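You operate a simulated robot arm through the tools that you are given. There is no shell and no other tool.

The job below is to be done with a simulated robot arm. You get a single attempt, and the scene is never put back.

TASK
Press the bowed bake six board flat on the warm bed.
Fine: warm on, wind into the green band, keep it there ten seconds or more, then wind back up and switch warm off.

The check looks at the end state, three seconds after you hand in, the way a careful person would. Anything else that was tipped, shoved, dropped, spilled or broken makes it a failure.

THE ROBOT
A 6-joint arm with a three-finger gripper, fixed in place. Base frame: the origin is on the floor under the middle of its stand, x ahead of it, y to its left, z up. Readings come in cm, degrees, newtons and seconds.
It reaches about 121.3 cm from its shoulder. Its first joint turns from -166.0 to 166.0 degrees. Payload 4.89 kg.
The tool frame sits at the grasp point between the pads (the TCP): z along the fingers, y along the line on which they close. The tips reach 3 cm beyond it. The gripper opens to 16.4 cm; its body begins 12.5 cm behind the TCP.
Orientation is told as [roll, pitch, yaw] about the base's x, y, z axes, in that order, counted from this pose: with the fingers straight down and closing along the base's y, the tool's x points along the base's -x, its y along +y and its z along -z.

THE INTERFACE
- The arm moves only by the tool arm_command. Its argument "increments" is a list of rows, each a list of 6 numbers: the shift along the base's x, y, z in mm, then the turn, a rotation vector about the base's x, y, z in degrees. In form: [[tx, ty, tz, ax, ay, az], ...]. A call has 1 to 20 rows; each row is the pose to reach, as a shift and turn from the pose commanded when the call began. "jaw" is the closure in counts, from 0 (fully open) to 255 (shut), set as the call begins (left out, the last holds). Each row takes 0.2 s and may step no farther than 5 cm and 8.6 degrees from the row before; otherwise, or with a gripper value out of range, the whole call is refused. A pose out of reach is approached as far as the arm can. The call stops where the force on the tool passes 40 N (or 10 N more than at its start, if that is more) or the arm is blocked; 0.2 s more then pass. The fingers move at their own pace (about 10.8 cm/s each) and stop on an object; they squeeze with about 32 N. The grip force told is the motor's: it shows also when the fingers shut on nothing. Time passes only in rows, and 0.2 s behind the last, so rows that repeat a pose let the fingers close. It gives the time, the measured TCP pose, the force on the tool (base axes), the opening and the grip force at its end, in the units of the frame above (readings bear some noise), with the torque about the TCP (base axes, N m) and any sound that the robot's microphone picked up.
- Cameras (640 x 400 px; columns grow to the right, rows downward): "scene" is fixed at [4.87, -64.99, 136.51]; the picture's right is [0.96, -0.29, 0.00], its down [-0.07, -0.23, -0.97] and it looks along [0.28, 0.93, -0.24] (base axes); focal length 310 px, centre (320, 200). "wrist" rides on the gripper at [7.6, -0.2, -15.2] in the tool frame; the picture's right is [0.02, 1.00, 0.00], its down [-0.88, 0.02, -0.47] and it looks along [-0.47, 0.01, 0.88] (tool axes); focal length 247 px, centre (320, 200). There is no depth. A picture from a camera that has moved, and an enlarged one, comes with that camera's place and axes in the base frame and with its lens.
- grab_frame(camera): a new picture of that camera. No time passes.
- raise_lower(by): moves the trunk up (or, below 0, down) by that many cm; the arm rides with it, the base frame stays. It gives what a move gives, with no picture.
- zoom(camera, box): a new picture of the part [left, top, right, bottom] of that camera's present view, enlarged. No time passes.
- finish_job(): hands the job in; it is judged then, once.

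Places have to be worked out from the pictures, the camera data and where the tool is seen. Open the gripper and draw the arm clear of the work before you hand the job in, unless the task says otherwise.

The tools are called after "Request:" as name(argument=value, ...) on one line, values as JSON. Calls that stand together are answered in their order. arm_command: Moves the arm, as the interface text tells. Its arguments: {"type":"object","properties":{"increments":{"type":"array"},"jaw":{"type":"number"}},"required":["increments"]} The other tools are called the same way: raise_lower (by) moves the trunk up or down; grab_frame (camera) takes a picture; zoom (camera, box) takes an enlarged picture of a part of a camera's view; finish_job () hands the job in.

At the start:

```text
clock: 0.0
eef_pos: [53.01, 49.88, 122.1]
orientation: [-0.1, -0.1, -0.1]
ft_force: [0.7, 0.3, -0.1]
ft_torque: [-0.01, 0.0, 0.04]
width: 16.38
grasp_force: 0.1
trunk travel left (down, up): [-17.5, 21.5]
```

scene: 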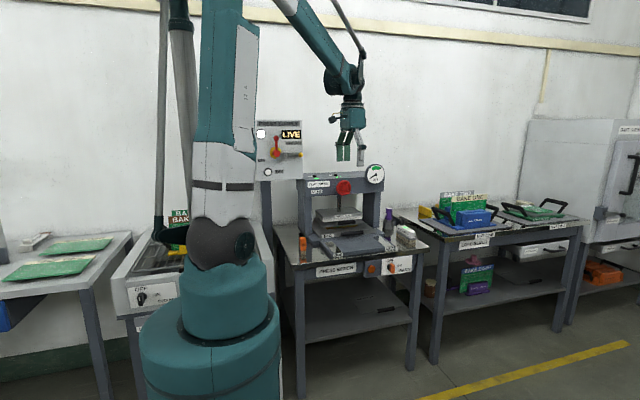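
wrist: 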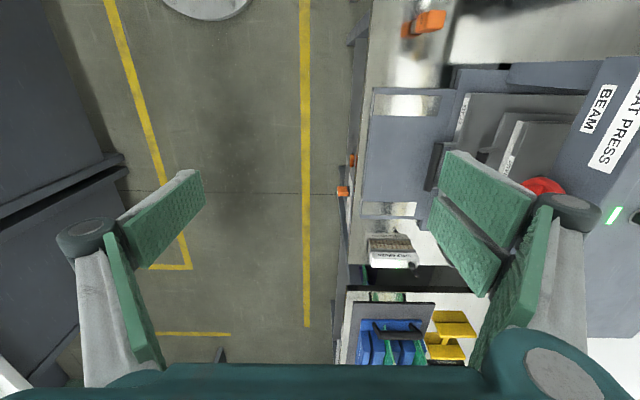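

I start by looking closely at the scene: the press in the middle, the panels and the stations left and right of it.

Request:
zoom(camera="scene", box=[250, 160, 430, 290])

Request:
zoom(camera="scene", box=[400, 170, 600, 300])

Request:
zoom(camera="scene", box=[250, 110, 400, 200])

Request:
zoom(camera="scene", box=[0, 190, 200, 320])

```text
3.08 times, centred on (340, 225) of scene
camera zoom: at [4.87, -64.99, 136.51], right [0.96, -0.29, 0.0], down [-0.07, -0.23, -0.97], along [0.28, 0.93, -0.24], focal length 953 px, centre (258, 123)
```

zoom: 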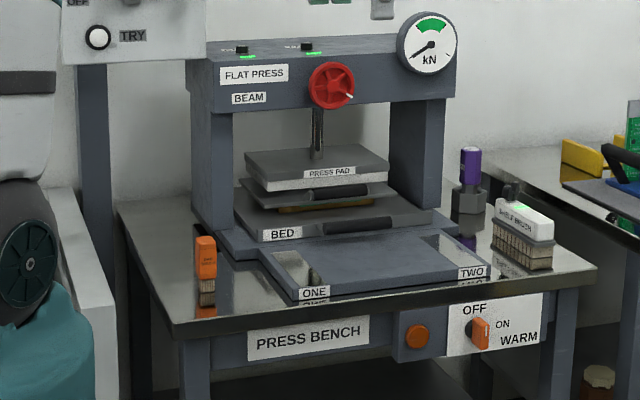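

```text
3.08 times, centred on (500, 235) of scene
camera zoom: at [4.87, -64.99, 136.51], right [0.96, -0.29, 0.0], down [-0.07, -0.23, -0.97], along [0.28, 0.93, -0.24], focal length 953 px, centre (-234, 92)
```

zoom: 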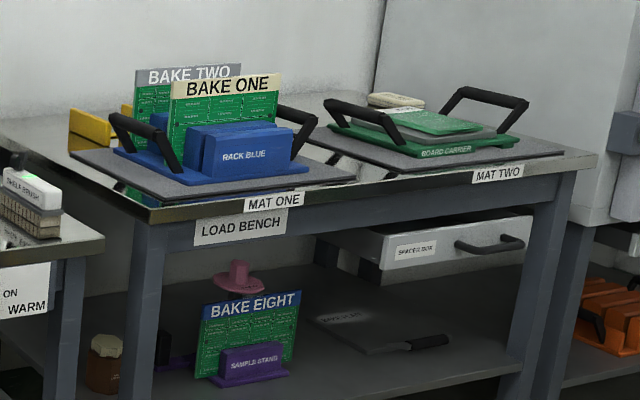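

```text
4.27 times, centred on (325, 155) of scene
camera zoom: at [4.87, -64.99, 136.51], right [0.96, -0.29, 0.0], down [-0.07, -0.23, -0.97], along [0.28, 0.93, -0.24], focal length 1321 px, centre (299, 392)
```

zoom: 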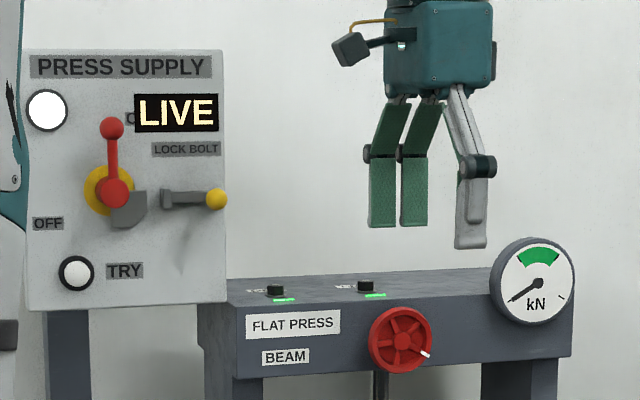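

```text
3.08 times, centred on (100, 255) of scene
camera zoom: at [4.87, -64.99, 136.51], right [0.96, -0.29, 0.0], down [-0.07, -0.23, -0.97], along [0.28, 0.93, -0.24], focal length 953 px, centre (997, 31)
```

zoom: 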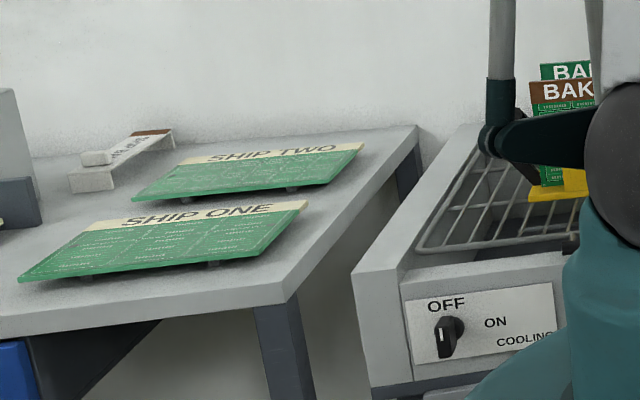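

I zoom in further on the press, its bed and the labels to find where the BAKE SIX board is.

Request:
zoom(camera="scene", box=[310, 200, 390, 250])

Request:
zoom(camera="scene", box=[150, 200, 200, 260])

Request:
zoom(camera="scene", box=[350, 240, 430, 290])

Request:
zoom(camera="scene", box=[300, 160, 400, 220])

Request:
zoom(camera="wrist", box=[340, 0, 640, 200])

Request:
zoom(camera="wrist", box=[340, 180, 640, 380])

```text
8.00 times, centred on (350, 225) of scene
camera zoom: at [4.87, -64.99, 136.51], right [0.96, -0.29, 0.0], down [-0.07, -0.23, -0.97], along [0.28, 0.93, -0.24], focal length 2477 px, centre (80, 0)
```

zoom: 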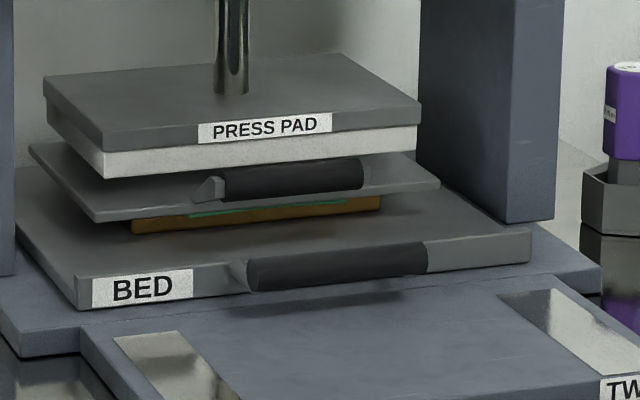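

```text
6.67 times, centred on (175, 230) of scene
camera zoom: at [4.87, -64.99, 136.51], right [0.96, -0.29, 0.0], down [-0.07, -0.23, -0.97], along [0.28, 0.93, -0.24], focal length 2064 px, centre (1287, 0)
```

zoom: 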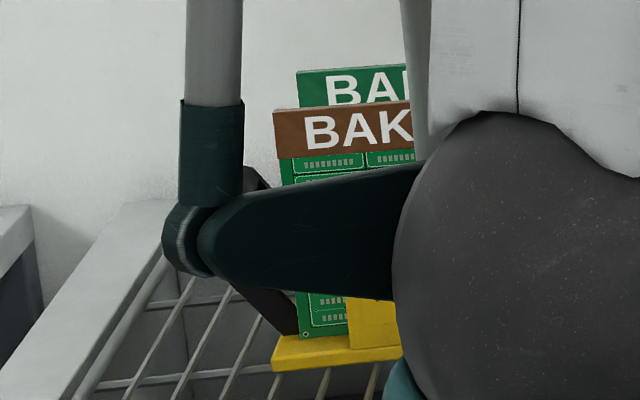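

```text
8.00 times, centred on (390, 265) of scene
camera zoom: at [4.87, -64.99, 136.51], right [0.96, -0.29, 0.0], down [-0.07, -0.23, -0.97], along [0.28, 0.93, -0.24], focal length 2477 px, centre (-240, -320)
```

zoom: 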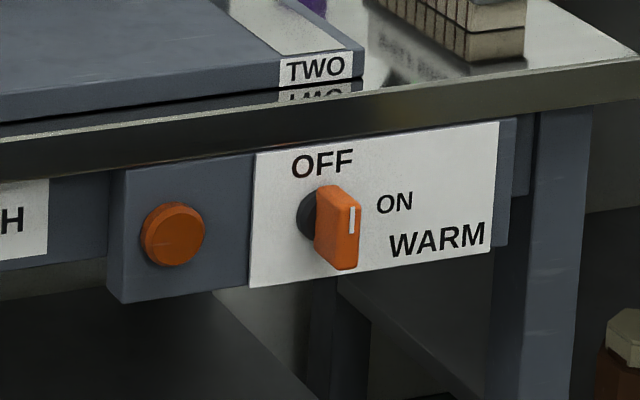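

```text
6.40 times, centred on (350, 190) of scene
camera zoom: at [4.87, -64.99, 136.51], right [0.96, -0.29, 0.0], down [-0.07, -0.23, -0.97], along [0.28, 0.93, -0.24], focal length 1982 px, centre (128, 264)
```

zoom: 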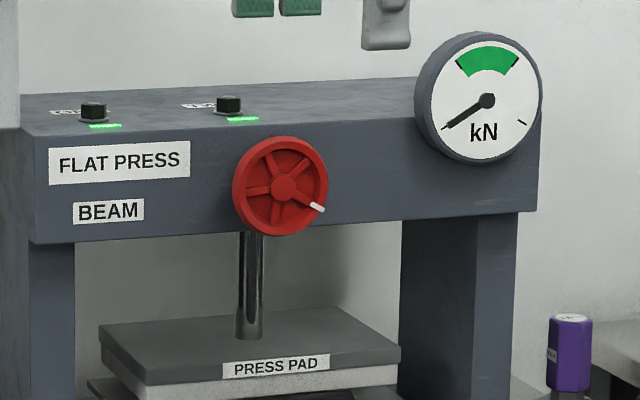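

```text
2.00 times, centred on (490, 100) of wrist
camera zoom: at [45.43, 49.76, 137.3], right [-0.02, 1.0, 0.0], down [0.88, 0.02, 0.47], along [0.47, 0.01, -0.88], focal length 494 px, centre (-20, 400)
```

zoom: 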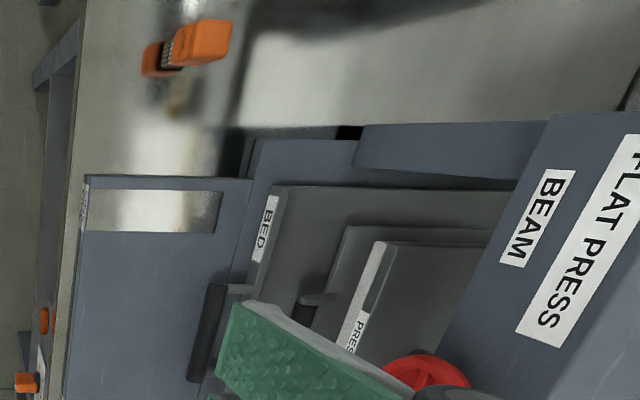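

```text
2.00 times, centred on (490, 280) of wrist
camera zoom: at [45.43, 49.76, 137.3], right [-0.02, 1.0, 0.0], down [0.88, 0.02, 0.47], along [0.47, 0.01, -0.88], focal length 494 px, centre (-20, 40)
```

zoom: 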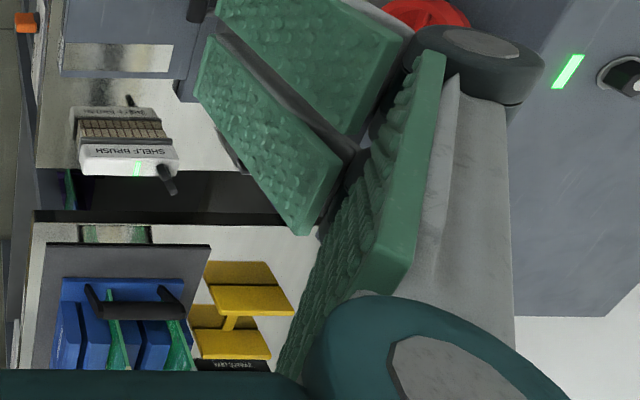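

The board lies on the bed under a carrier plate, the press is LIVE and the warm knob points to OFF. I'll draw the arm back a bit and turn the fingers to point along +y so the wrist camera can see the press front.

Request:
arm_command(increments=[[0, -20, 0, 8, 0, 0], [0, -40, 0, 16, 0, 0], [0, -60, 0, 24, 0, 0], [0, -80, 0, 32, 0, 0], [0, -100, 0, 40, 0, 0], [0, -120, 0, 48, 0, 0], [0, -140, 0, 56, 0, 0], [0, -160, 0, 64, 0, 0], [0, -170, 0, 72, 0, 0], [0, -180, 0, 80, 0, 0], [0, -180, 0, 88, 0, 0], [0, -180, 0, 90, 0, 0]])

Request:
grab_frame(camera="wrist")

Request:
grab_frame(camera="scene")

```text
clock: 2.6
eef_pos: [53.07, 31.92, 122.03]
orientation: [90.2, -0.1, 0.0]
ft_force: [-0.5, -0.3, 0.6]
ft_torque: [0.01, -0.02, 0.02]
width: 16.43
grasp_force: 0.0
trunk travel left (down, up): [-17.5, 21.5]
```

```text
taken
camera wrist: at [45.46, 16.61, 121.9], right [-0.02, 0.0, 1.0], down [0.88, -0.47, 0.02], along [0.47, 0.88, 0.01], focal length 247 px, centre (320, 200)
```

wrist: 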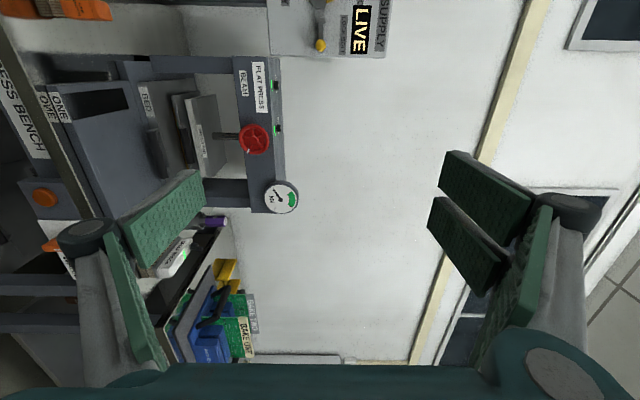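

```text
taken
```

scene: 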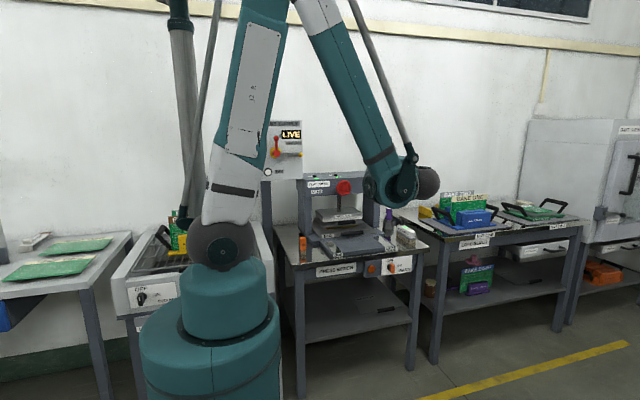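

The orientation is reached. Now I turn the hand about the base y so the wrist camera is above the fingers and sees the press upright.

Request:
arm_command(increments=[[0, 0, 0, 0, 8, 0], [0, 0, 0, 0, 16, 0], [0, 0, 0, 0, 24, 0], [0, 0, 0, 0, 32, 0], [0, 0, 0, 0, 40, 0], [0, 0, 0, 0, 48, 0], [0, 0, 0, 0, 56, 0], [0, 0, 0, 0, 64, 0], [0, 0, 0, 0, 72, 0], [0, 0, 0, 0, 80, 0], [0, 0, 0, 0, 88, 0], [0, 0, 0, 0, 90, 0]])

Request:
grab_frame(camera="wrist")

Request:
grab_frame(camera="scene")

```text
clock: 5.2
eef_pos: [52.99, 31.97, 122.0]
orientation: [-84.4, 90.0, -174.4]
ft_force: [-0.3, 0.0, 0.1]
ft_torque: [0.01, -0.03, 0.0]
width: 16.41
grasp_force: 0.0
trunk travel left (down, up): [-17.5, 21.5]
```

```text
taken
camera wrist: at [52.92, 16.76, 129.67], right [1.0, 0.0, 0.02], down [0.02, -0.47, -0.88], along [0.01, 0.88, -0.47], focal length 247 px, centre (320, 200)
```

wrist: 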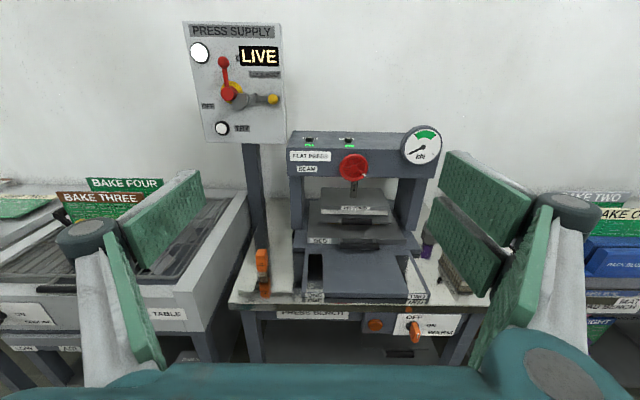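

```text
taken
```

scene: 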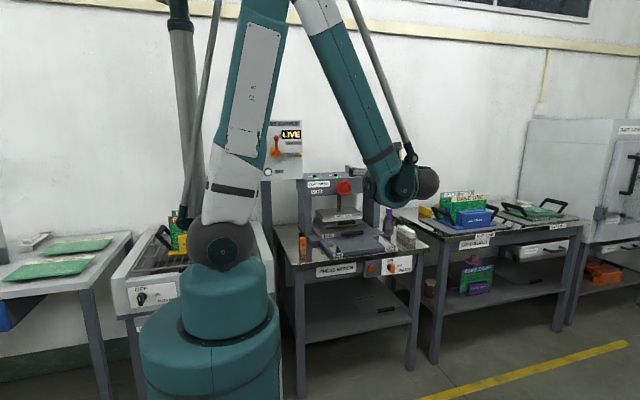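

Very good view: cooling rack holds BAKE THREE and FOUR, so the board on the bed should be SIX. I zoom in on the details.

Request:
zoom(camera="wrist", box=[280, 115, 450, 220])

Request:
zoom(camera="wrist", box=[290, 180, 430, 270])

Request:
zoom(camera="wrist", box=[340, 290, 470, 370])

Request:
zoom(camera="wrist", box=[180, 15, 300, 150])

Request:
zoom(camera="wrist", box=[295, 125, 365, 165])

```text
3.76 times, centred on (365, 168) of wrist
camera zoom: at [52.92, 16.76, 129.67], right [1.0, 0.0, 0.02], down [0.02, -0.47, -0.88], along [0.01, 0.88, -0.47], focal length 930 px, centre (151, 322)
```

zoom: 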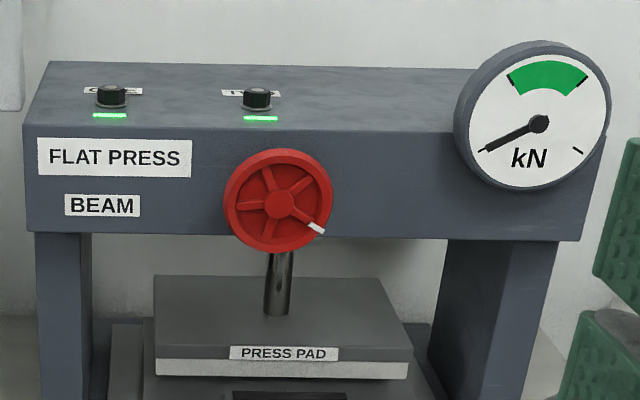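

```text
4.44 times, centred on (360, 225) of wrist
camera zoom: at [52.92, 16.76, 129.67], right [1.0, 0.0, 0.02], down [0.02, -0.47, -0.88], along [0.01, 0.88, -0.47], focal length 1098 px, centre (142, 89)
```

zoom: 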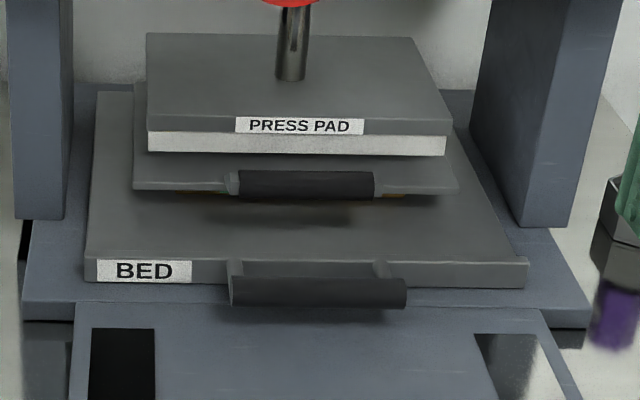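

```text
4.92 times, centred on (405, 330) of wrist
camera zoom: at [52.92, 16.76, 129.67], right [1.0, 0.0, 0.02], down [0.02, -0.47, -0.88], along [0.01, 0.88, -0.47], focal length 1216 px, centre (-98, -440)
```

zoom: 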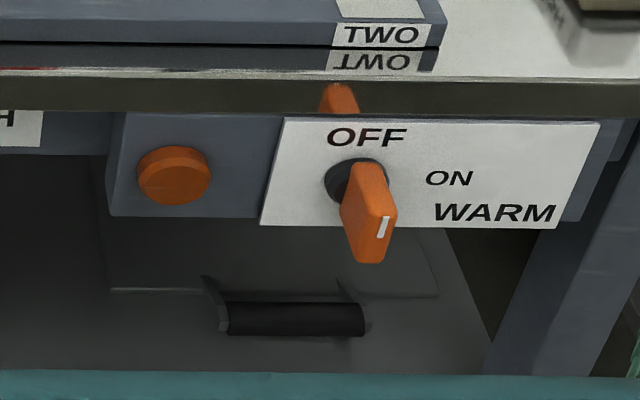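

```text
2.96 times, centred on (240, 82) of wrist
camera zoom: at [52.92, 16.76, 129.67], right [1.0, 0.0, 0.02], down [0.02, -0.47, -0.88], along [0.01, 0.88, -0.47], focal length 732 px, centre (557, 548)
```

zoom: 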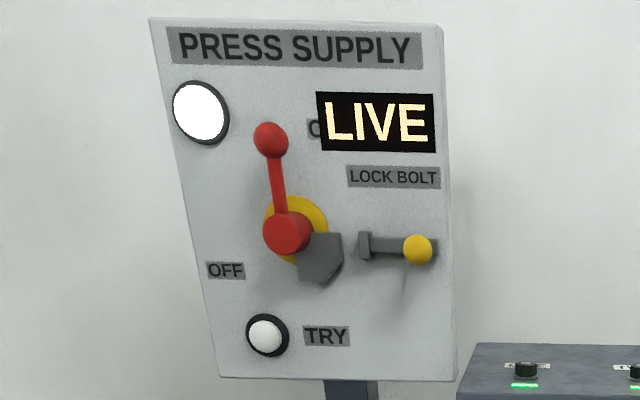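

```text
9.14 times, centred on (330, 145) of wrist
camera zoom: at [52.92, 16.76, 129.67], right [1.0, 0.0, 0.02], down [0.02, -0.47, -0.88], along [0.01, 0.88, -0.47], focal length 2258 px, centre (229, 703)
```

zoom: 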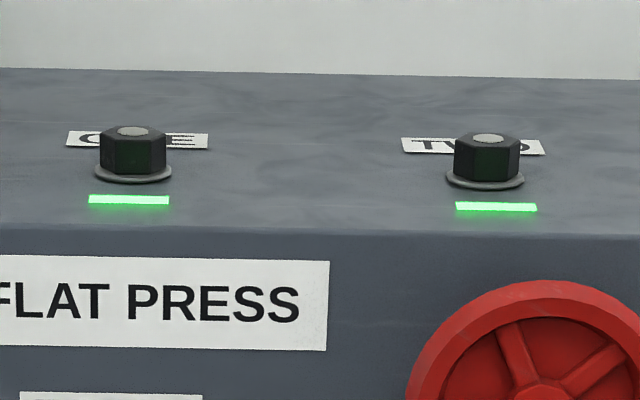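

The wheel centre works out to about [63.4, 85, 103.5] (radius ~4.3), the gauge at [82, 85, 110.5], and the warm knob at about [79.6, 58.7, 67.8], pointing to OFF. I move the hand in front of the knob at a safe distance to see it closely.

Request:
arm_command(increments=[[18, 5, -36, 0, 0, 0], [36, 10, -72, 0, 0, 0], [54, 15, -108, 0, 0, 0], [72, 20, -144, 0, 0, 0], [90, 25, -180, 0, 0, 0], [108, 30, -216, 0, 0, 0], [126, 35, -252, 0, 0, 0], [144, 40, -288, 0, 0, 0], [162, 45, -324, 0, 0, 0], [180, 50, -360, 0, 0, 0], [198, 55, -396, 0, 0, 0], [216, 60, -432, 0, 0, 0], [234, 65, -468, 0, 0, 0], [252, 70, -504, 0, 0, 0], [265, 75, -540, 0, 0, 0]])

Request:
grab_frame(camera="wrist")

Request:
grab_frame(camera="scene")

```text
clock: 8.4
eef_pos: [83.4, 39.99, 68.38]
orientation: [45.4, 90.0, -44.3]
ft_force: [-1.7, -1.0, 1.1]
ft_torque: [-0.19, 0.0, -0.18]
width: 16.39
grasp_force: 0.0
out of reach, approached as far as the arm can: row 5, 6, 7, 8, 9, 10, 11, 12, 13, 14, 15
trunk travel left (down, up): [-17.5, 21.5]
```

```text
taken
camera wrist: at [83.38, 24.69, 76.08], right [1.0, 0.0, 0.02], down [0.02, -0.47, -0.88], along [0.01, 0.88, -0.47], focal length 247 px, centre (320, 200)
```

wrist: 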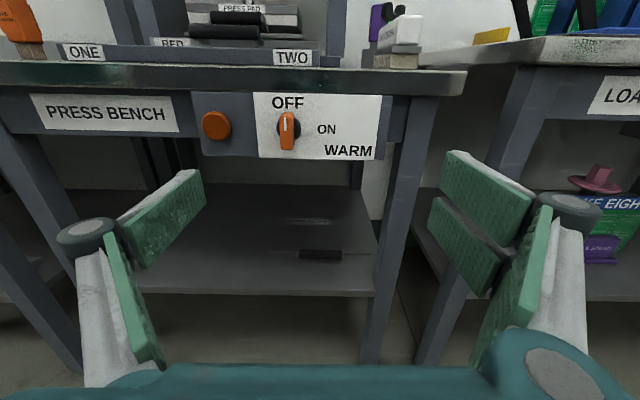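

```text
taken
```

scene: 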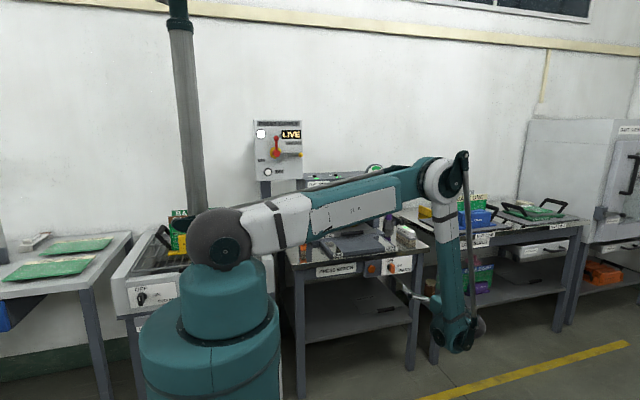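

The arm reports out of reach for part of that path and the TCP sits at x 83.4 instead of 79.5. I send a null move to see what pose it holds as its command.

Request:
arm_command(increments=[[0, 0, 0, 0, 0, 0]])

Request:
zoom(camera="wrist", box=[180, 60, 400, 180])

Request:
zoom(camera="scene", box=[160, 140, 520, 380])

```text
clock: 8.8
eef_pos: [83.4, 39.95, 68.44]
orientation: [-8.9, 89.9, -98.6]
ft_force: [0.0, 0.5, 0.4]
ft_torque: [0.01, 0.0, 0.03]
width: 16.39
grasp_force: 0.2
trunk travel left (down, up): [-17.5, 21.5]
```

```text
2.91 times, centred on (290, 120) of wrist
camera zoom: at [83.42, 24.7, 76.03], right [1.0, 0.0, 0.02], down [0.02, -0.47, -0.88], along [0.01, 0.88, -0.47], focal length 718 px, centre (407, 433)
```

zoom: 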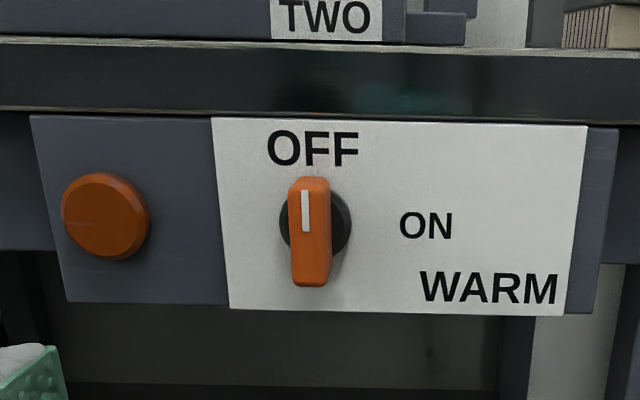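

```text
1.67 times, centred on (340, 260) of scene
camera zoom: at [4.87, -64.99, 136.51], right [0.96, -0.29, 0.0], down [-0.07, -0.23, -0.97], along [0.28, 0.93, -0.24], focal length 516 px, centre (287, 100)
```

zoom: 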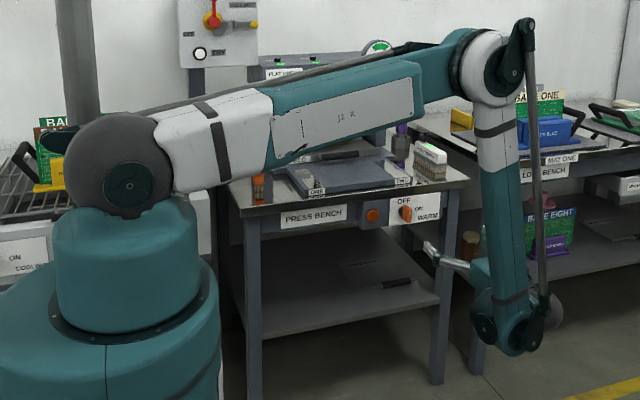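

The knob's white mark triangulates to [79.3, 56.0, 70.1], so the front of the bar is at y≈56, its axis at about x 79.3, z 68.8; the bench edge is at y≈60, z 73.5–76.4. I step toward a pre-grasp point in front of it to learn whether it is reachable.

Request:
arm_command(increments=[[0, 20, 0, 0, 0, 0], [-8, 40, 1, 0, 0, 0], [-16, 50, 2, 0, 0, 0], [-24, 60, 3, 0, 0, 0], [-32, 70, 4, 0, 0, 0], [-41, 80, 4, 0, 0, 0]], jaw=140)

Request:
grab_frame(camera="wrist")

```text
clock: 10.2
eef_pos: [81.76, 48.43, 69.3]
orientation: [-16.5, 89.9, -106.2]
ft_force: [0.6, -0.5, -0.5]
ft_torque: [0.01, 0.01, 0.04]
width: 7.38
grasp_force: 0.1
out of reach, approached as far as the arm can: row 3, 4, 5, 6
trunk travel left (down, up): [-17.5, 21.5]
```

```text
taken
camera wrist: at [81.73, 33.17, 77.03], right [1.0, 0.0, 0.02], down [0.02, -0.47, -0.88], along [0.01, 0.88, -0.47], focal length 247 px, centre (320, 200)
```

wrist: 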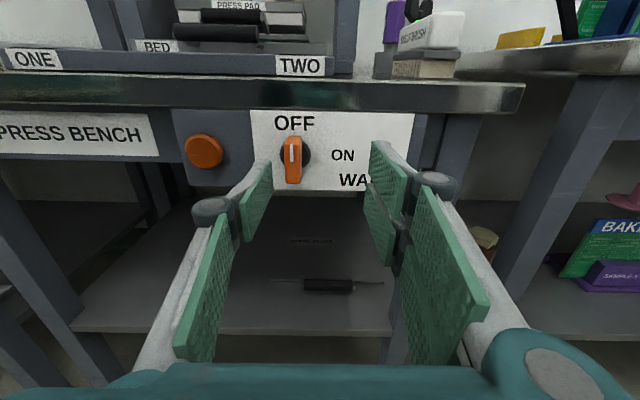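

The x limit moves with y, so this looks like a wrist-joint limit tied to the hand's roll. I test by backing off a little, rolling the hand +24° about y and trying to move inward.

Request:
arm_command(increments=[[0, -30, 0, 0, 8, 0], [0, -30, 0, 0, 16, 0], [0, -30, 0, 0, 24, 0], [-20, -30, 0, 0, 24, 0], [-40, -30, 0, 0, 24, 0]])

```text
clock: 11.4
eef_pos: [82.27, 46.1, 69.85]
orientation: [-89.9, 65.9, -179.9]
ft_force: [-0.9, 0.2, -0.3]
ft_torque: [0.03, -0.02, 0.03]
width: 7.41
grasp_force: 0.1
out of reach, approached as far as the arm can: row 1, 2, 3, 4, 5
trunk travel left (down, up): [-17.5, 21.5]
```

The limit doesn't depend on roll, so it's the steepness of the forearm; lowering the trunk should relax it. Everything near the arm is free below, so I lower by 8 cm.

Request:
raise_lower(by=-8)

```text
clock: 12.6
eef_pos: [82.27, 46.01, 61.86]
orientation: [-89.9, 66.0, -179.8]
ft_force: [0.6, 0.8, -0.1]
ft_torque: [-0.01, -0.02, 0.03]
width: 7.39
grasp_force: 0.0
trunk travel left (down, up): [-9.5, 29.5]
```

Now I move to the line of the knob axis at y 46, z 68.8 and roll back so the fingers close along x.

Request:
arm_command(increments=[[0, 0, 23, 0, -8, 0], [0, 0, 46, 0, -16, 0], [0, 0, 69, 0, -24, 0], [-15, 0, 69, 0, -24, 0], [-30, 0, 69, 0, -24, 0]])

Request:
grab_frame(camera="wrist")

```text
clock: 13.8
eef_pos: [80.4, 46.03, 69.13]
orientation: [8.0, 89.9, -82.0]
ft_force: [0.7, -0.1, -0.3]
ft_torque: [0.03, 0.01, 0.03]
width: 7.37
grasp_force: 0.1
out of reach, approached as far as the arm can: row 5
trunk travel left (down, up): [-9.5, 29.5]
```

```text
taken
camera wrist: at [80.34, 30.9, 76.75], right [1.0, 0.0, 0.02], down [0.02, -0.48, -0.88], along [0.01, 0.88, -0.47], focal length 247 px, centre (320, 200)
```

wrist: 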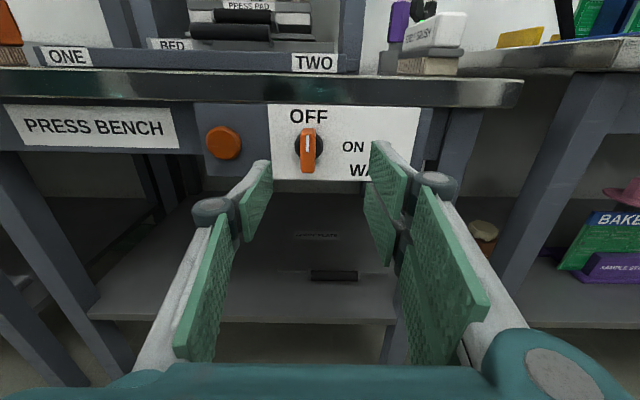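

The trunk drop gained about 2 cm of reach, as predicted. I zoom on the knob to refine its position before advancing.

Request:
zoom(camera="wrist", box=[250, 90, 400, 190])

```text
4.00 times, centred on (325, 140) of wrist
camera zoom: at [80.34, 30.9, 76.75], right [1.0, 0.0, 0.02], down [0.02, -0.48, -0.88], along [0.01, 0.88, -0.47], focal length 988 px, centre (300, 440)
```

zoom: 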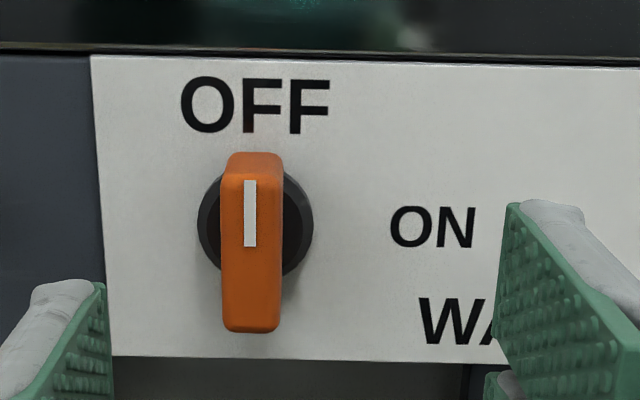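

Knob axis confirmed near x 79.2, z 68.7, front face at y 56. I advance with the jaws 7 cm open to TCP [79.2, 55.5, 68.7], tips staying short of the bench edge.

Request:
arm_command(increments=[[-3, 24, -1, 0, 0, 0], [-6, 48, -2, 0, 0, 0], [-9, 70, -3, 0, 0, 0], [-12, 84, -4, 0, 0, 0], [-12, 94, -4, 0, 0, 0]])

Request:
grab_frame(camera="wrist")

Request:
zoom(camera="scene", box=[340, 200, 500, 320])

```text
clock: 15.0
eef_pos: [79.06, 55.55, 68.69]
orientation: [-6.3, 89.9, -96.2]
ft_force: [0.2, -1.2, 0.7]
ft_torque: [-0.03, 0.01, 0.03]
width: 7.41
grasp_force: 0.1
trunk travel left (down, up): [-9.5, 29.5]
```

```text
taken
camera wrist: at [79.11, 40.34, 76.45], right [1.0, 0.0, 0.02], down [0.02, -0.47, -0.88], along [0.01, 0.88, -0.47], focal length 247 px, centre (320, 200)
```

wrist: 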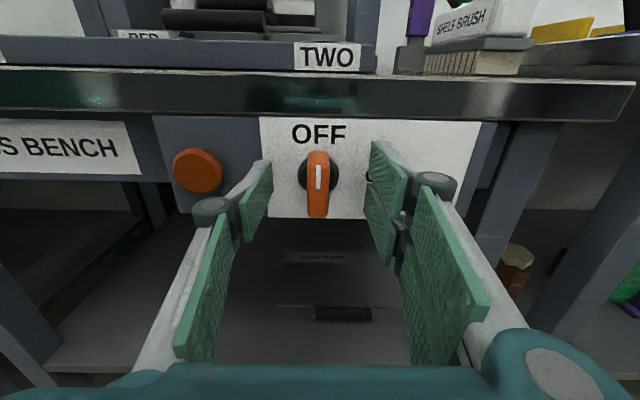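

```text
3.33 times, centred on (420, 260) of scene
camera zoom: at [4.87, -64.99, 136.51], right [0.96, -0.29, 0.0], down [-0.07, -0.23, -0.97], along [0.28, 0.93, -0.24], focal length 1032 px, centre (-13, 0)
```

zoom: 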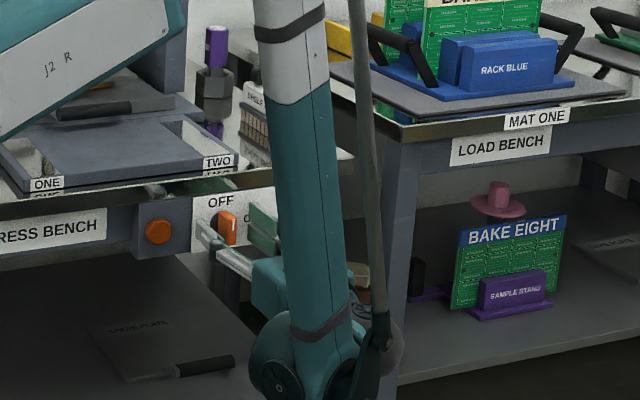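

The bar sits centred between the pads. I close on it.

Request:
arm_command(increments=[[0, 0, 0, 0, 0, 0], [0, 0, 0, 0, 0, 0], [0, 0, 0, 0, 0, 0], [0, 0, 0, 0, 0, 0]], jaw=255)

Request:
zoom(camera="wrist", box=[200, 80, 440, 240])

```text
clock: 16.0
eef_pos: [78.98, 55.47, 68.7]
orientation: [7.2, 89.9, -82.9]
ft_force: [-23.7, -3.2, -5.4]
ft_torque: [0.11, 0.08, 0.63]
width: 1.6
grasp_force: 44.7
trunk travel left (down, up): [-9.5, 29.5]
```

```text
2.50 times, centred on (320, 160) of wrist
camera zoom: at [79.02, 40.38, 76.45], right [1.0, 0.0, 0.02], down [0.02, -0.47, -0.88], along [0.01, 0.88, -0.47], focal length 617 px, centre (320, 300)
```

zoom: 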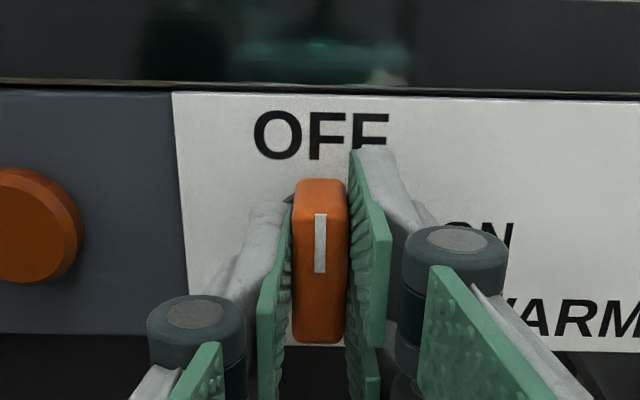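

Gripped at 1.6 cm, but the side force of −24 N tells me the knob axis is slightly to −x. I ease the hand 1.5 mm that way before turning.

Request:
arm_command(increments=[[-1.5, 0, 0, 0, 0, 0], [-1.5, 0, 0, 0, 0, 0]])

```text
clock: 16.6
eef_pos: [79.0, 55.65, 68.72]
orientation: [0.0, 89.8, -90.0]
ft_force: [-10.3, 3.8, -3.0]
ft_torque: [-0.5, 0.04, 0.25]
width: 1.57
grasp_force: 45.3
trunk travel left (down, up): [-9.5, 29.5]
```

Side force halved; one more millimetre and then I start turning about +y (clockwise seen from the front) toward ON.

Request:
arm_command(increments=[[-2.5, 0, 0, 0, 6, 0], [-2.5, 0, 0, 0, 12, 0], [-2.5, 0, 0, 0, 18, 0], [-2.5, 0, 0, 0, 24, 0], [-2.5, 0, 0, 0, 30, 0], [-2.5, 0, 0, 0, 36, 0], [-2.5, 0, 0, 0, 42, 0]])

Request:
grab_frame(camera="wrist")

```text
clock: 17.2
eef_pos: [78.9, 55.56, 68.63]
orientation: [-89.6, 78.0, -179.7]
ft_force: [6.4, 2.8, -3.0]
ft_torque: [-0.32, -0.06, -0.1]
width: 1.59
grasp_force: 45.6
trunk travel left (down, up): [-9.5, 29.5]
stopped in row 3: the force on the tool passed its limit at 43 N (the readings are from after the stop); the commanded pose is now the measured one
```

```text
taken
camera wrist: at [80.55, 40.37, 76.3], right [0.98, 0.0, -0.19], down [-0.17, -0.47, -0.86], along [-0.09, 0.88, -0.47], focal length 247 px, centre (320, 200)
```

wrist: 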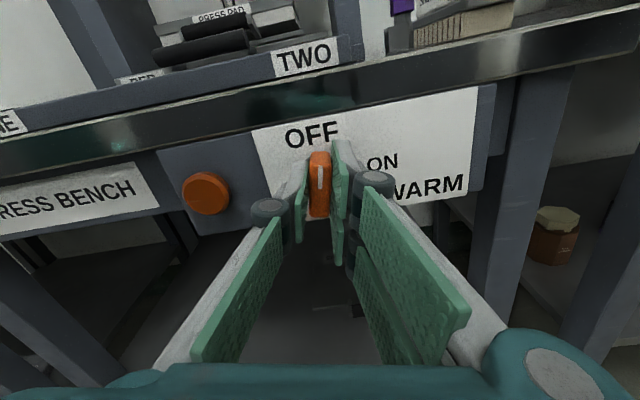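

The hand and knob turned 12° together and the force is back to 6 N after the stop. I continue in smaller angle steps.

Request:
arm_command(increments=[[0, 0, 0, 0, 3, 0], [0, 0, 0, 0, 6, 0], [0, 0, 0, 0, 9, 0], [0, 0, 0, 0, 12, 0], [0, 0, 0, 0, 15, 0], [0, 0, 0, 0, 18, 0]])

Request:
zoom(camera="wrist", box=[200, 80, 440, 240])

```text
clock: 18.6
eef_pos: [79.07, 55.57, 68.68]
orientation: [-89.8, 59.9, 179.9]
ft_force: [19.5, 14.8, -3.8]
ft_torque: [0.07, -0.05, -0.62]
width: 1.61
grasp_force: 45.3
trunk travel left (down, up): [-9.5, 29.5]
```

```text
2.50 times, centred on (320, 160) of wrist
camera zoom: at [82.87, 40.36, 75.47], right [0.88, 0.0, -0.48], down [-0.43, -0.47, -0.77], along [-0.23, 0.88, -0.42], focal length 617 px, centre (320, 300)
```

zoom: 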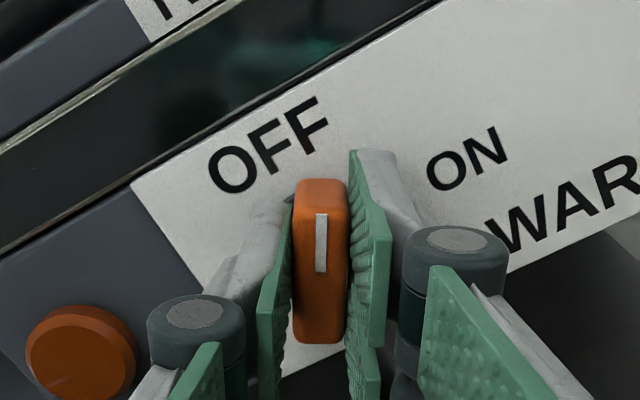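

Knob follows: 30° now. Side force +19 N in x, +15 in y, so I ease +1 mm in both while turning on.

Request:
arm_command(increments=[[1, 1, 0, 0, 3, 0], [1.5, 1, 0, 0, 6, 0], [1.5, 1, 0, 0, 9, 0], [1.5, 1, 0, 0, 12, 0], [1.5, 1, 0, 0, 15, 0], [1.5, 1, 0, 0, 18, 0], [1.5, 1, 0, 0, 21, 0], [1.5, 1, 0, 0, 24, 0]])

Request:
grab_frame(camera="wrist")

```text
clock: 19.6
eef_pos: [79.18, 55.63, 68.7]
orientation: [-89.7, 48.3, -179.9]
ft_force: [1.4, -9.7, -6.4]
ft_torque: [0.01, -0.02, -0.2]
width: 1.57
grasp_force: 45.4
trunk travel left (down, up): [-9.5, 29.5]
stopped in row 5: the force on the tool passed its limit at 42 N (the readings are from after the stop); the commanded pose is now the measured one
```

```text
taken
camera wrist: at [84.2, 40.37, 74.59], right [0.76, 0.0, -0.65], down [-0.57, -0.47, -0.67], along [-0.31, 0.88, -0.36], focal length 247 px, centre (320, 200)
```

wrist: 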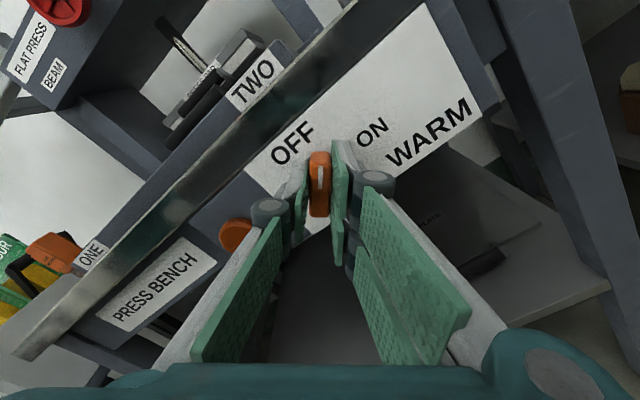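

Now about 42° turned; each stop relaxes the grip stress. I continue in short batches and check the lamp and knob.

Request:
arm_command(increments=[[0, 0, 0, 0, 3, 0], [0, 0, 0, 0, 6, 0], [0, 0, 0, 0, 9, 0], [0, 0, 0, 0, 12, 0]])

```text
clock: 20.6
eef_pos: [79.23, 55.6, 68.65]
orientation: [-89.7, 36.2, 179.9]
ft_force: [13.5, -13.5, -14.8]
ft_torque: [-0.71, -0.04, -0.08]
width: 1.57
grasp_force: 45.2
trunk travel left (down, up): [-9.5, 29.5]
```

54° turned, forces modest. I ease slightly along the force (+x, −z, −y) and turn on.

Request:
arm_command(increments=[[0.7, -0.8, -0.7, 0, 3, 0], [0.7, -0.8, -0.7, 0, 6, 0], [0.7, -0.8, -0.7, 0, 9, 0], [0.7, -0.8, -0.7, 0, 12, 0]])

Request:
grab_frame(camera="wrist")

```text
clock: 21.6
eef_pos: [79.32, 55.58, 68.66]
orientation: [-89.8, 24.1, -179.9]
ft_force: [16.4, 14.3, -7.4]
ft_torque: [-0.37, -0.02, 0.05]
width: 1.6
grasp_force: 44.9
trunk travel left (down, up): [-9.5, 29.5]
```

```text
taken
camera wrist: at [86.22, 40.37, 71.99], right [0.43, 0.0, -0.9], down [-0.8, -0.47, -0.38], along [-0.43, 0.88, -0.21], focal length 247 px, centre (320, 200)
```

wrist: 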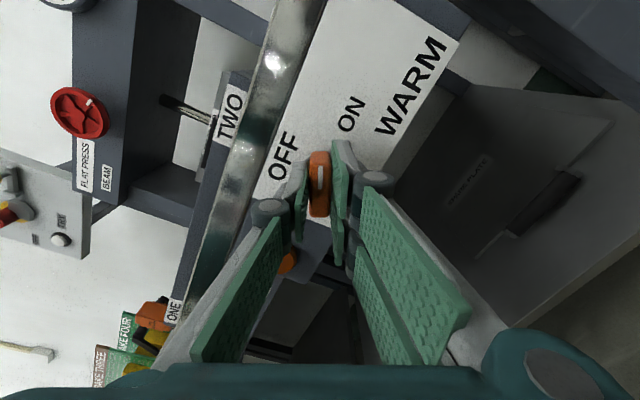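

66° turned; ON label now nearly lies above the bar. I turn on toward 90°.

Request:
arm_command(increments=[[0.7, 0.8, -0.5, 0, 3, 0], [0.7, 0.8, -0.5, 0, 6, 0], [0.7, 0.8, -0.5, 0, 9, 0], [0.7, 0.8, -0.5, 0, 12, 0]])

Request:
zoom(camera="scene", box=[340, 230, 440, 290])

Request:
zoom(camera="wrist", box=[200, 80, 440, 320])

```text
clock: 22.6
eef_pos: [79.25, 55.6, 68.45]
orientation: [-89.8, 12.2, -180.0]
ft_force: [-12.3, -8.2, -12.0]
ft_torque: [-0.3, 0.01, 0.3]
width: 1.58
grasp_force: 44.9
trunk travel left (down, up): [-9.5, 29.5]
```

```text
6.40 times, centred on (390, 260) of scene
camera zoom: at [4.87, -64.99, 136.51], right [0.96, -0.29, 0.0], down [-0.07, -0.23, -0.97], along [0.28, 0.93, -0.24], focal length 1982 px, centre (-128, -184)
```

zoom: 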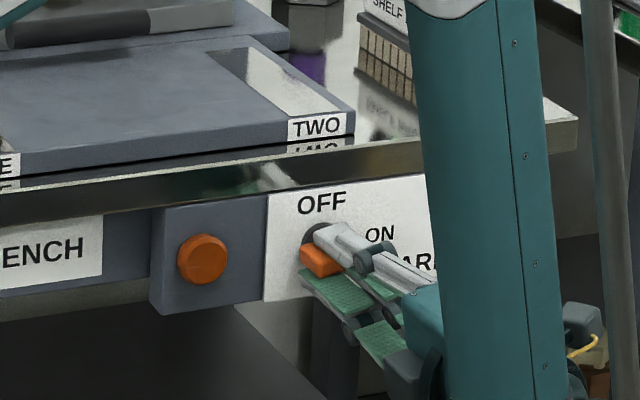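

```text
1.67 times, centred on (320, 200) of wrist
camera zoom: at [86.79, 40.38, 70.44], right [0.23, 0.0, -0.97], down [-0.86, -0.47, -0.2], along [-0.46, 0.88, -0.11], focal length 412 px, centre (320, 200)
```

zoom: 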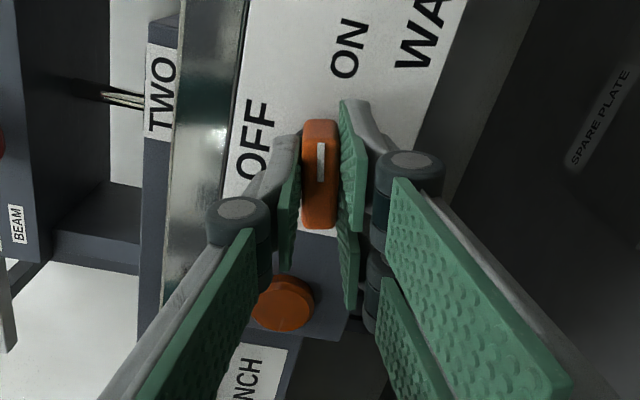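

78° turned. I continue to the stop near 90°.

Request:
arm_command(increments=[[-0.7, -0.5, -0.5, 0, 3, 0], [-0.7, -0.5, -0.5, 0, 6, 0], [-0.7, -0.5, -0.5, 0, 9, 0], [-0.7, -0.5, -0.5, 0, 12, 0]])

Request:
zoom(camera="wrist", box=[200, 80, 440, 320])

Request:
zoom(camera="scene", box=[340, 230, 440, 290])

```text
clock: 23.6
eef_pos: [79.29, 55.58, 68.63]
orientation: [-91.7, 7.0, 179.6]
ft_force: [-3.5, -10.8, -20.1]
ft_torque: [-1.15, 0.01, 0.77]
width: 1.58
grasp_force: 45.1
out of reach, approached as far as the arm can: row 3, 4
trunk travel left (down, up): [-9.5, 29.5]
```

```text
1.67 times, centred on (320, 200) of wrist
camera zoom: at [86.88, 40.32, 69.18], right [0.14, 0.03, -0.99], down [-0.87, -0.47, -0.14], along [-0.47, 0.88, -0.04], focal length 412 px, centre (320, 200)
```

zoom: 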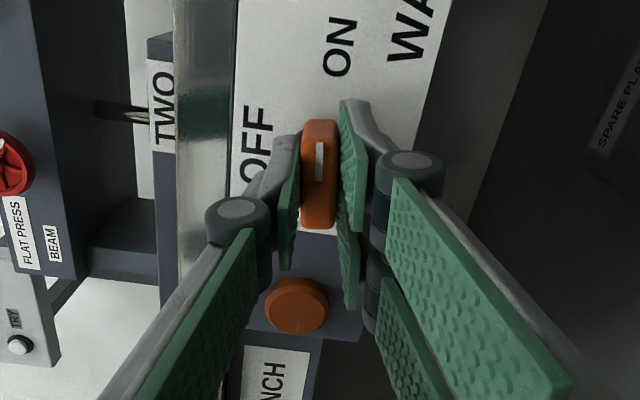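

```text
6.40 times, centred on (390, 260) of scene
camera zoom: at [4.87, -64.99, 136.51], right [0.96, -0.29, 0.0], down [-0.07, -0.23, -0.97], along [0.28, 0.93, -0.24], focal length 1982 px, centre (-128, -184)
```

zoom: 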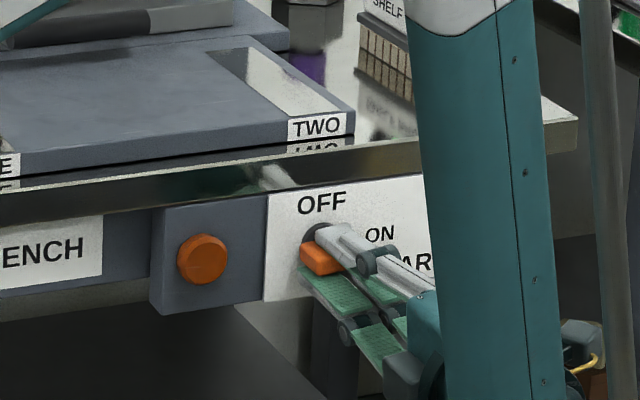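

The wrist reached its turning limit at about 83° and the lamp has not visibly changed. I release the bar by opening a little, back straight off, and look at the knob.

Request:
arm_command(increments=[[0, 0, 0, 0, 0, 0], [0, 0, 0, 0, 0, 0], [0, 0, 0, 0, 0, 0]], jaw=165)

Request:
arm_command(increments=[[0, -20, 0, 0, 0, 0], [0, -45, 0, 0, 0, 0], [0, -70, 0, 0, 0, 0], [0, -95, 0, 0, 0, 0]])

Request:
zoom(camera="wrist", box=[200, 40, 440, 280])

Request:
zoom(camera="scene", box=[340, 230, 440, 290])

```text
clock: 24.4
eef_pos: [79.14, 55.59, 68.5]
orientation: [-91.5, 7.0, 179.7]
ft_force: [-0.1, 0.4, 0.6]
ft_torque: [0.03, -0.05, 0.0]
width: 5.77
grasp_force: 0.1
trunk travel left (down, up): [-9.5, 29.5]
```

```text
clock: 25.4
eef_pos: [80.59, 46.38, 69.14]
orientation: [-91.6, 7.1, 180.0]
ft_force: [0.4, 0.7, -0.5]
ft_torque: [0.06, 0.02, -0.06]
width: 5.83
grasp_force: 0.1
out of reach, approached as far as the arm can: row 2, 3, 4
trunk travel left (down, up): [-9.5, 29.5]
```

```text
1.67 times, centred on (320, 160) of wrist
camera zoom: at [88.29, 31.11, 69.8], right [0.15, 0.03, -0.99], down [-0.87, -0.47, -0.14], along [-0.47, 0.88, -0.05], focal length 412 px, centre (320, 267)
```

zoom: 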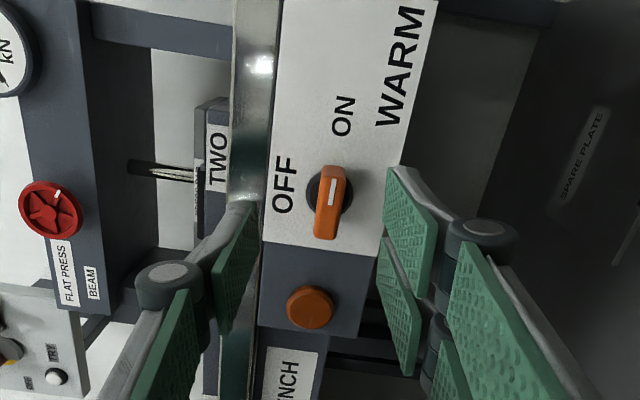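

```text
6.40 times, centred on (390, 260) of scene
camera zoom: at [4.87, -64.99, 136.51], right [0.96, -0.29, 0.0], down [-0.07, -0.23, -0.97], along [0.28, 0.93, -0.24], focal length 1982 px, centre (-128, -184)
```

zoom: 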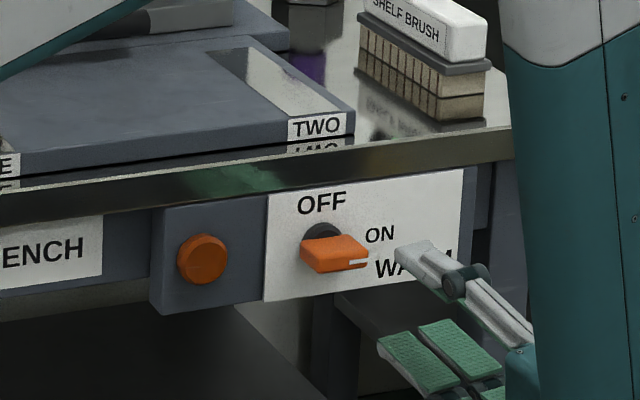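

The knob now points at ON, about 84°. I zoom on the lamp and dial to judge whether warm is really on.

Request:
zoom(camera="scene", box=[360, 255, 400, 280])

Request:
grab_frame(camera="wrist")

Request:
zoom(camera="wrist", box=[290, 90, 350, 180])

```text
16.00 times, centred on (380, 268) of scene
camera zoom: at [4.87, -64.99, 136.51], right [0.96, -0.29, 0.0], down [-0.07, -0.23, -0.97], along [0.28, 0.93, -0.24], focal length 4954 px, centre (-640, -880)
```

zoom: 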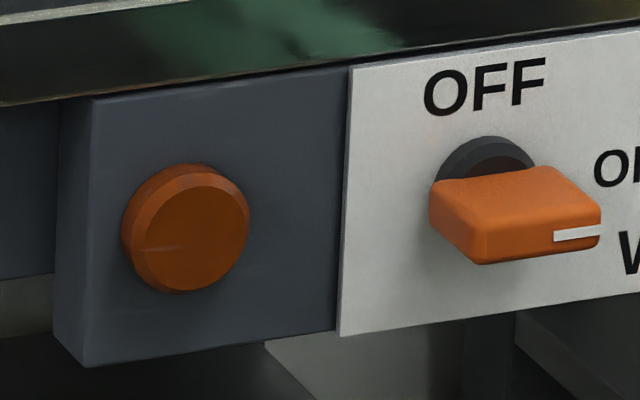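

```text
taken
camera wrist: at [88.29, 31.11, 69.8], right [0.15, 0.03, -0.99], down [-0.87, -0.47, -0.14], along [-0.47, 0.88, -0.05], focal length 247 px, centre (320, 200)
```

wrist: 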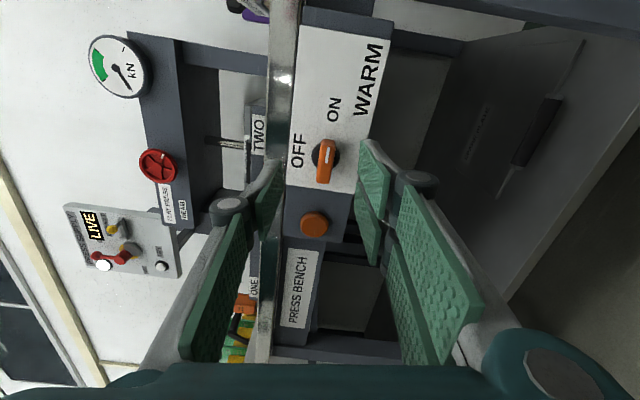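

```text
4.44 times, centred on (320, 135) of wrist
camera zoom: at [88.29, 31.11, 69.8], right [0.15, 0.03, -0.99], down [-0.87, -0.47, -0.14], along [-0.47, 0.88, -0.05], focal length 1098 px, centre (320, 489)
```

zoom: 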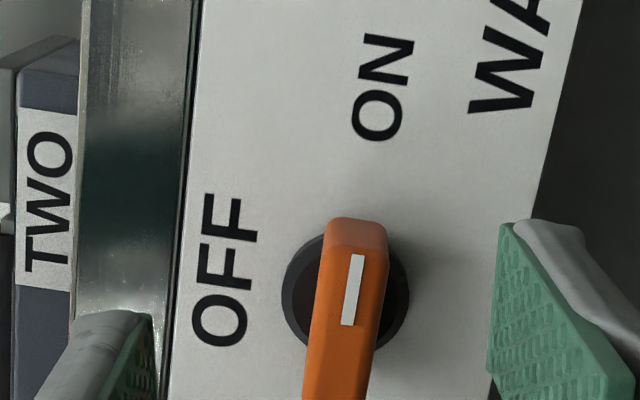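

The knob points at ON but perhaps a few degrees short, and the lamp looks unlit. I roll the hand back by about 180° (first removing the small tilt) to re-grip with wrist travel in hand.

Request:
arm_command(increments=[[0, -5, 0, -1.6, 0, -0.2]])

Request:
arm_command(increments=[[0, 0, 0, 0, -8.5, 0], [0, 0, 0, 0, -17, 0], [0, 0, 0, 0, -25.5, 0], [0, 0, 0, 0, -34, 0], [0, 0, 0, 0, -42.5, 0], [0, 0, 0, 0, -51, 0], [0, 0, 0, 0, -59.5, 0], [0, 0, 0, 0, -68, 0], [0, 0, 0, 0, -76.5, 0], [0, 0, 0, 0, -85, 0], [0, 0, 0, 0, -93.5, 0], [0, 0, 0, 0, -102, 0], [0, 0, 0, 0, -110.5, 0], [0, 0, 0, 0, -119, 0], [0, 0, 0, 0, -127.5, 0], [0, 0, 0, 0, -136, 0], [0, 0, 0, 0, -144.5, 0], [0, 0, 0, 0, -153, 0], [0, 0, 0, 0, -161.5, 0], [0, 0, 0, 0, -170, 0]])

Request:
grab_frame(camera="wrist")

```text
clock: 25.9
eef_pos: [80.64, 45.79, 69.1]
orientation: [-90.2, 7.5, 179.8]
ft_force: [0.7, -0.1, -0.1]
ft_torque: [0.01, 0.0, 0.02]
width: 5.78
grasp_force: 0.1
trunk travel left (down, up): [-9.5, 29.5]
```

```text
clock: 30.1
eef_pos: [80.77, 45.88, 68.9]
orientation: [90.0, 2.9, 0.2]
ft_force: [0.0, 0.2, -0.4]
ft_torque: [-0.01, 0.01, -0.01]
width: 5.77
grasp_force: 0.0
trunk travel left (down, up): [-9.5, 29.5]
```

```text
taken
camera wrist: at [73.27, 30.61, 69.26], right [0.03, 0.0, 1.0], down [0.88, -0.47, -0.03], along [0.47, 0.88, -0.01], focal length 247 px, centre (320, 200)
```

wrist: 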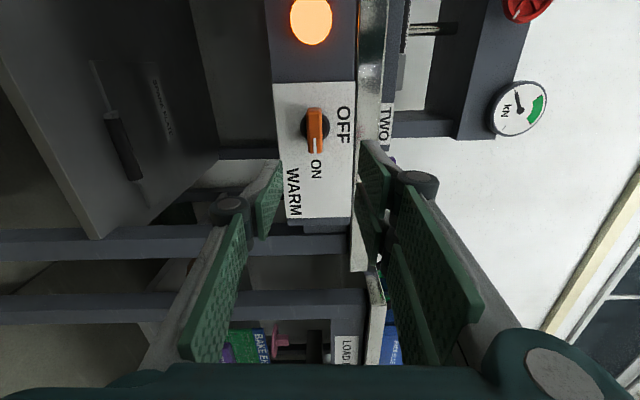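

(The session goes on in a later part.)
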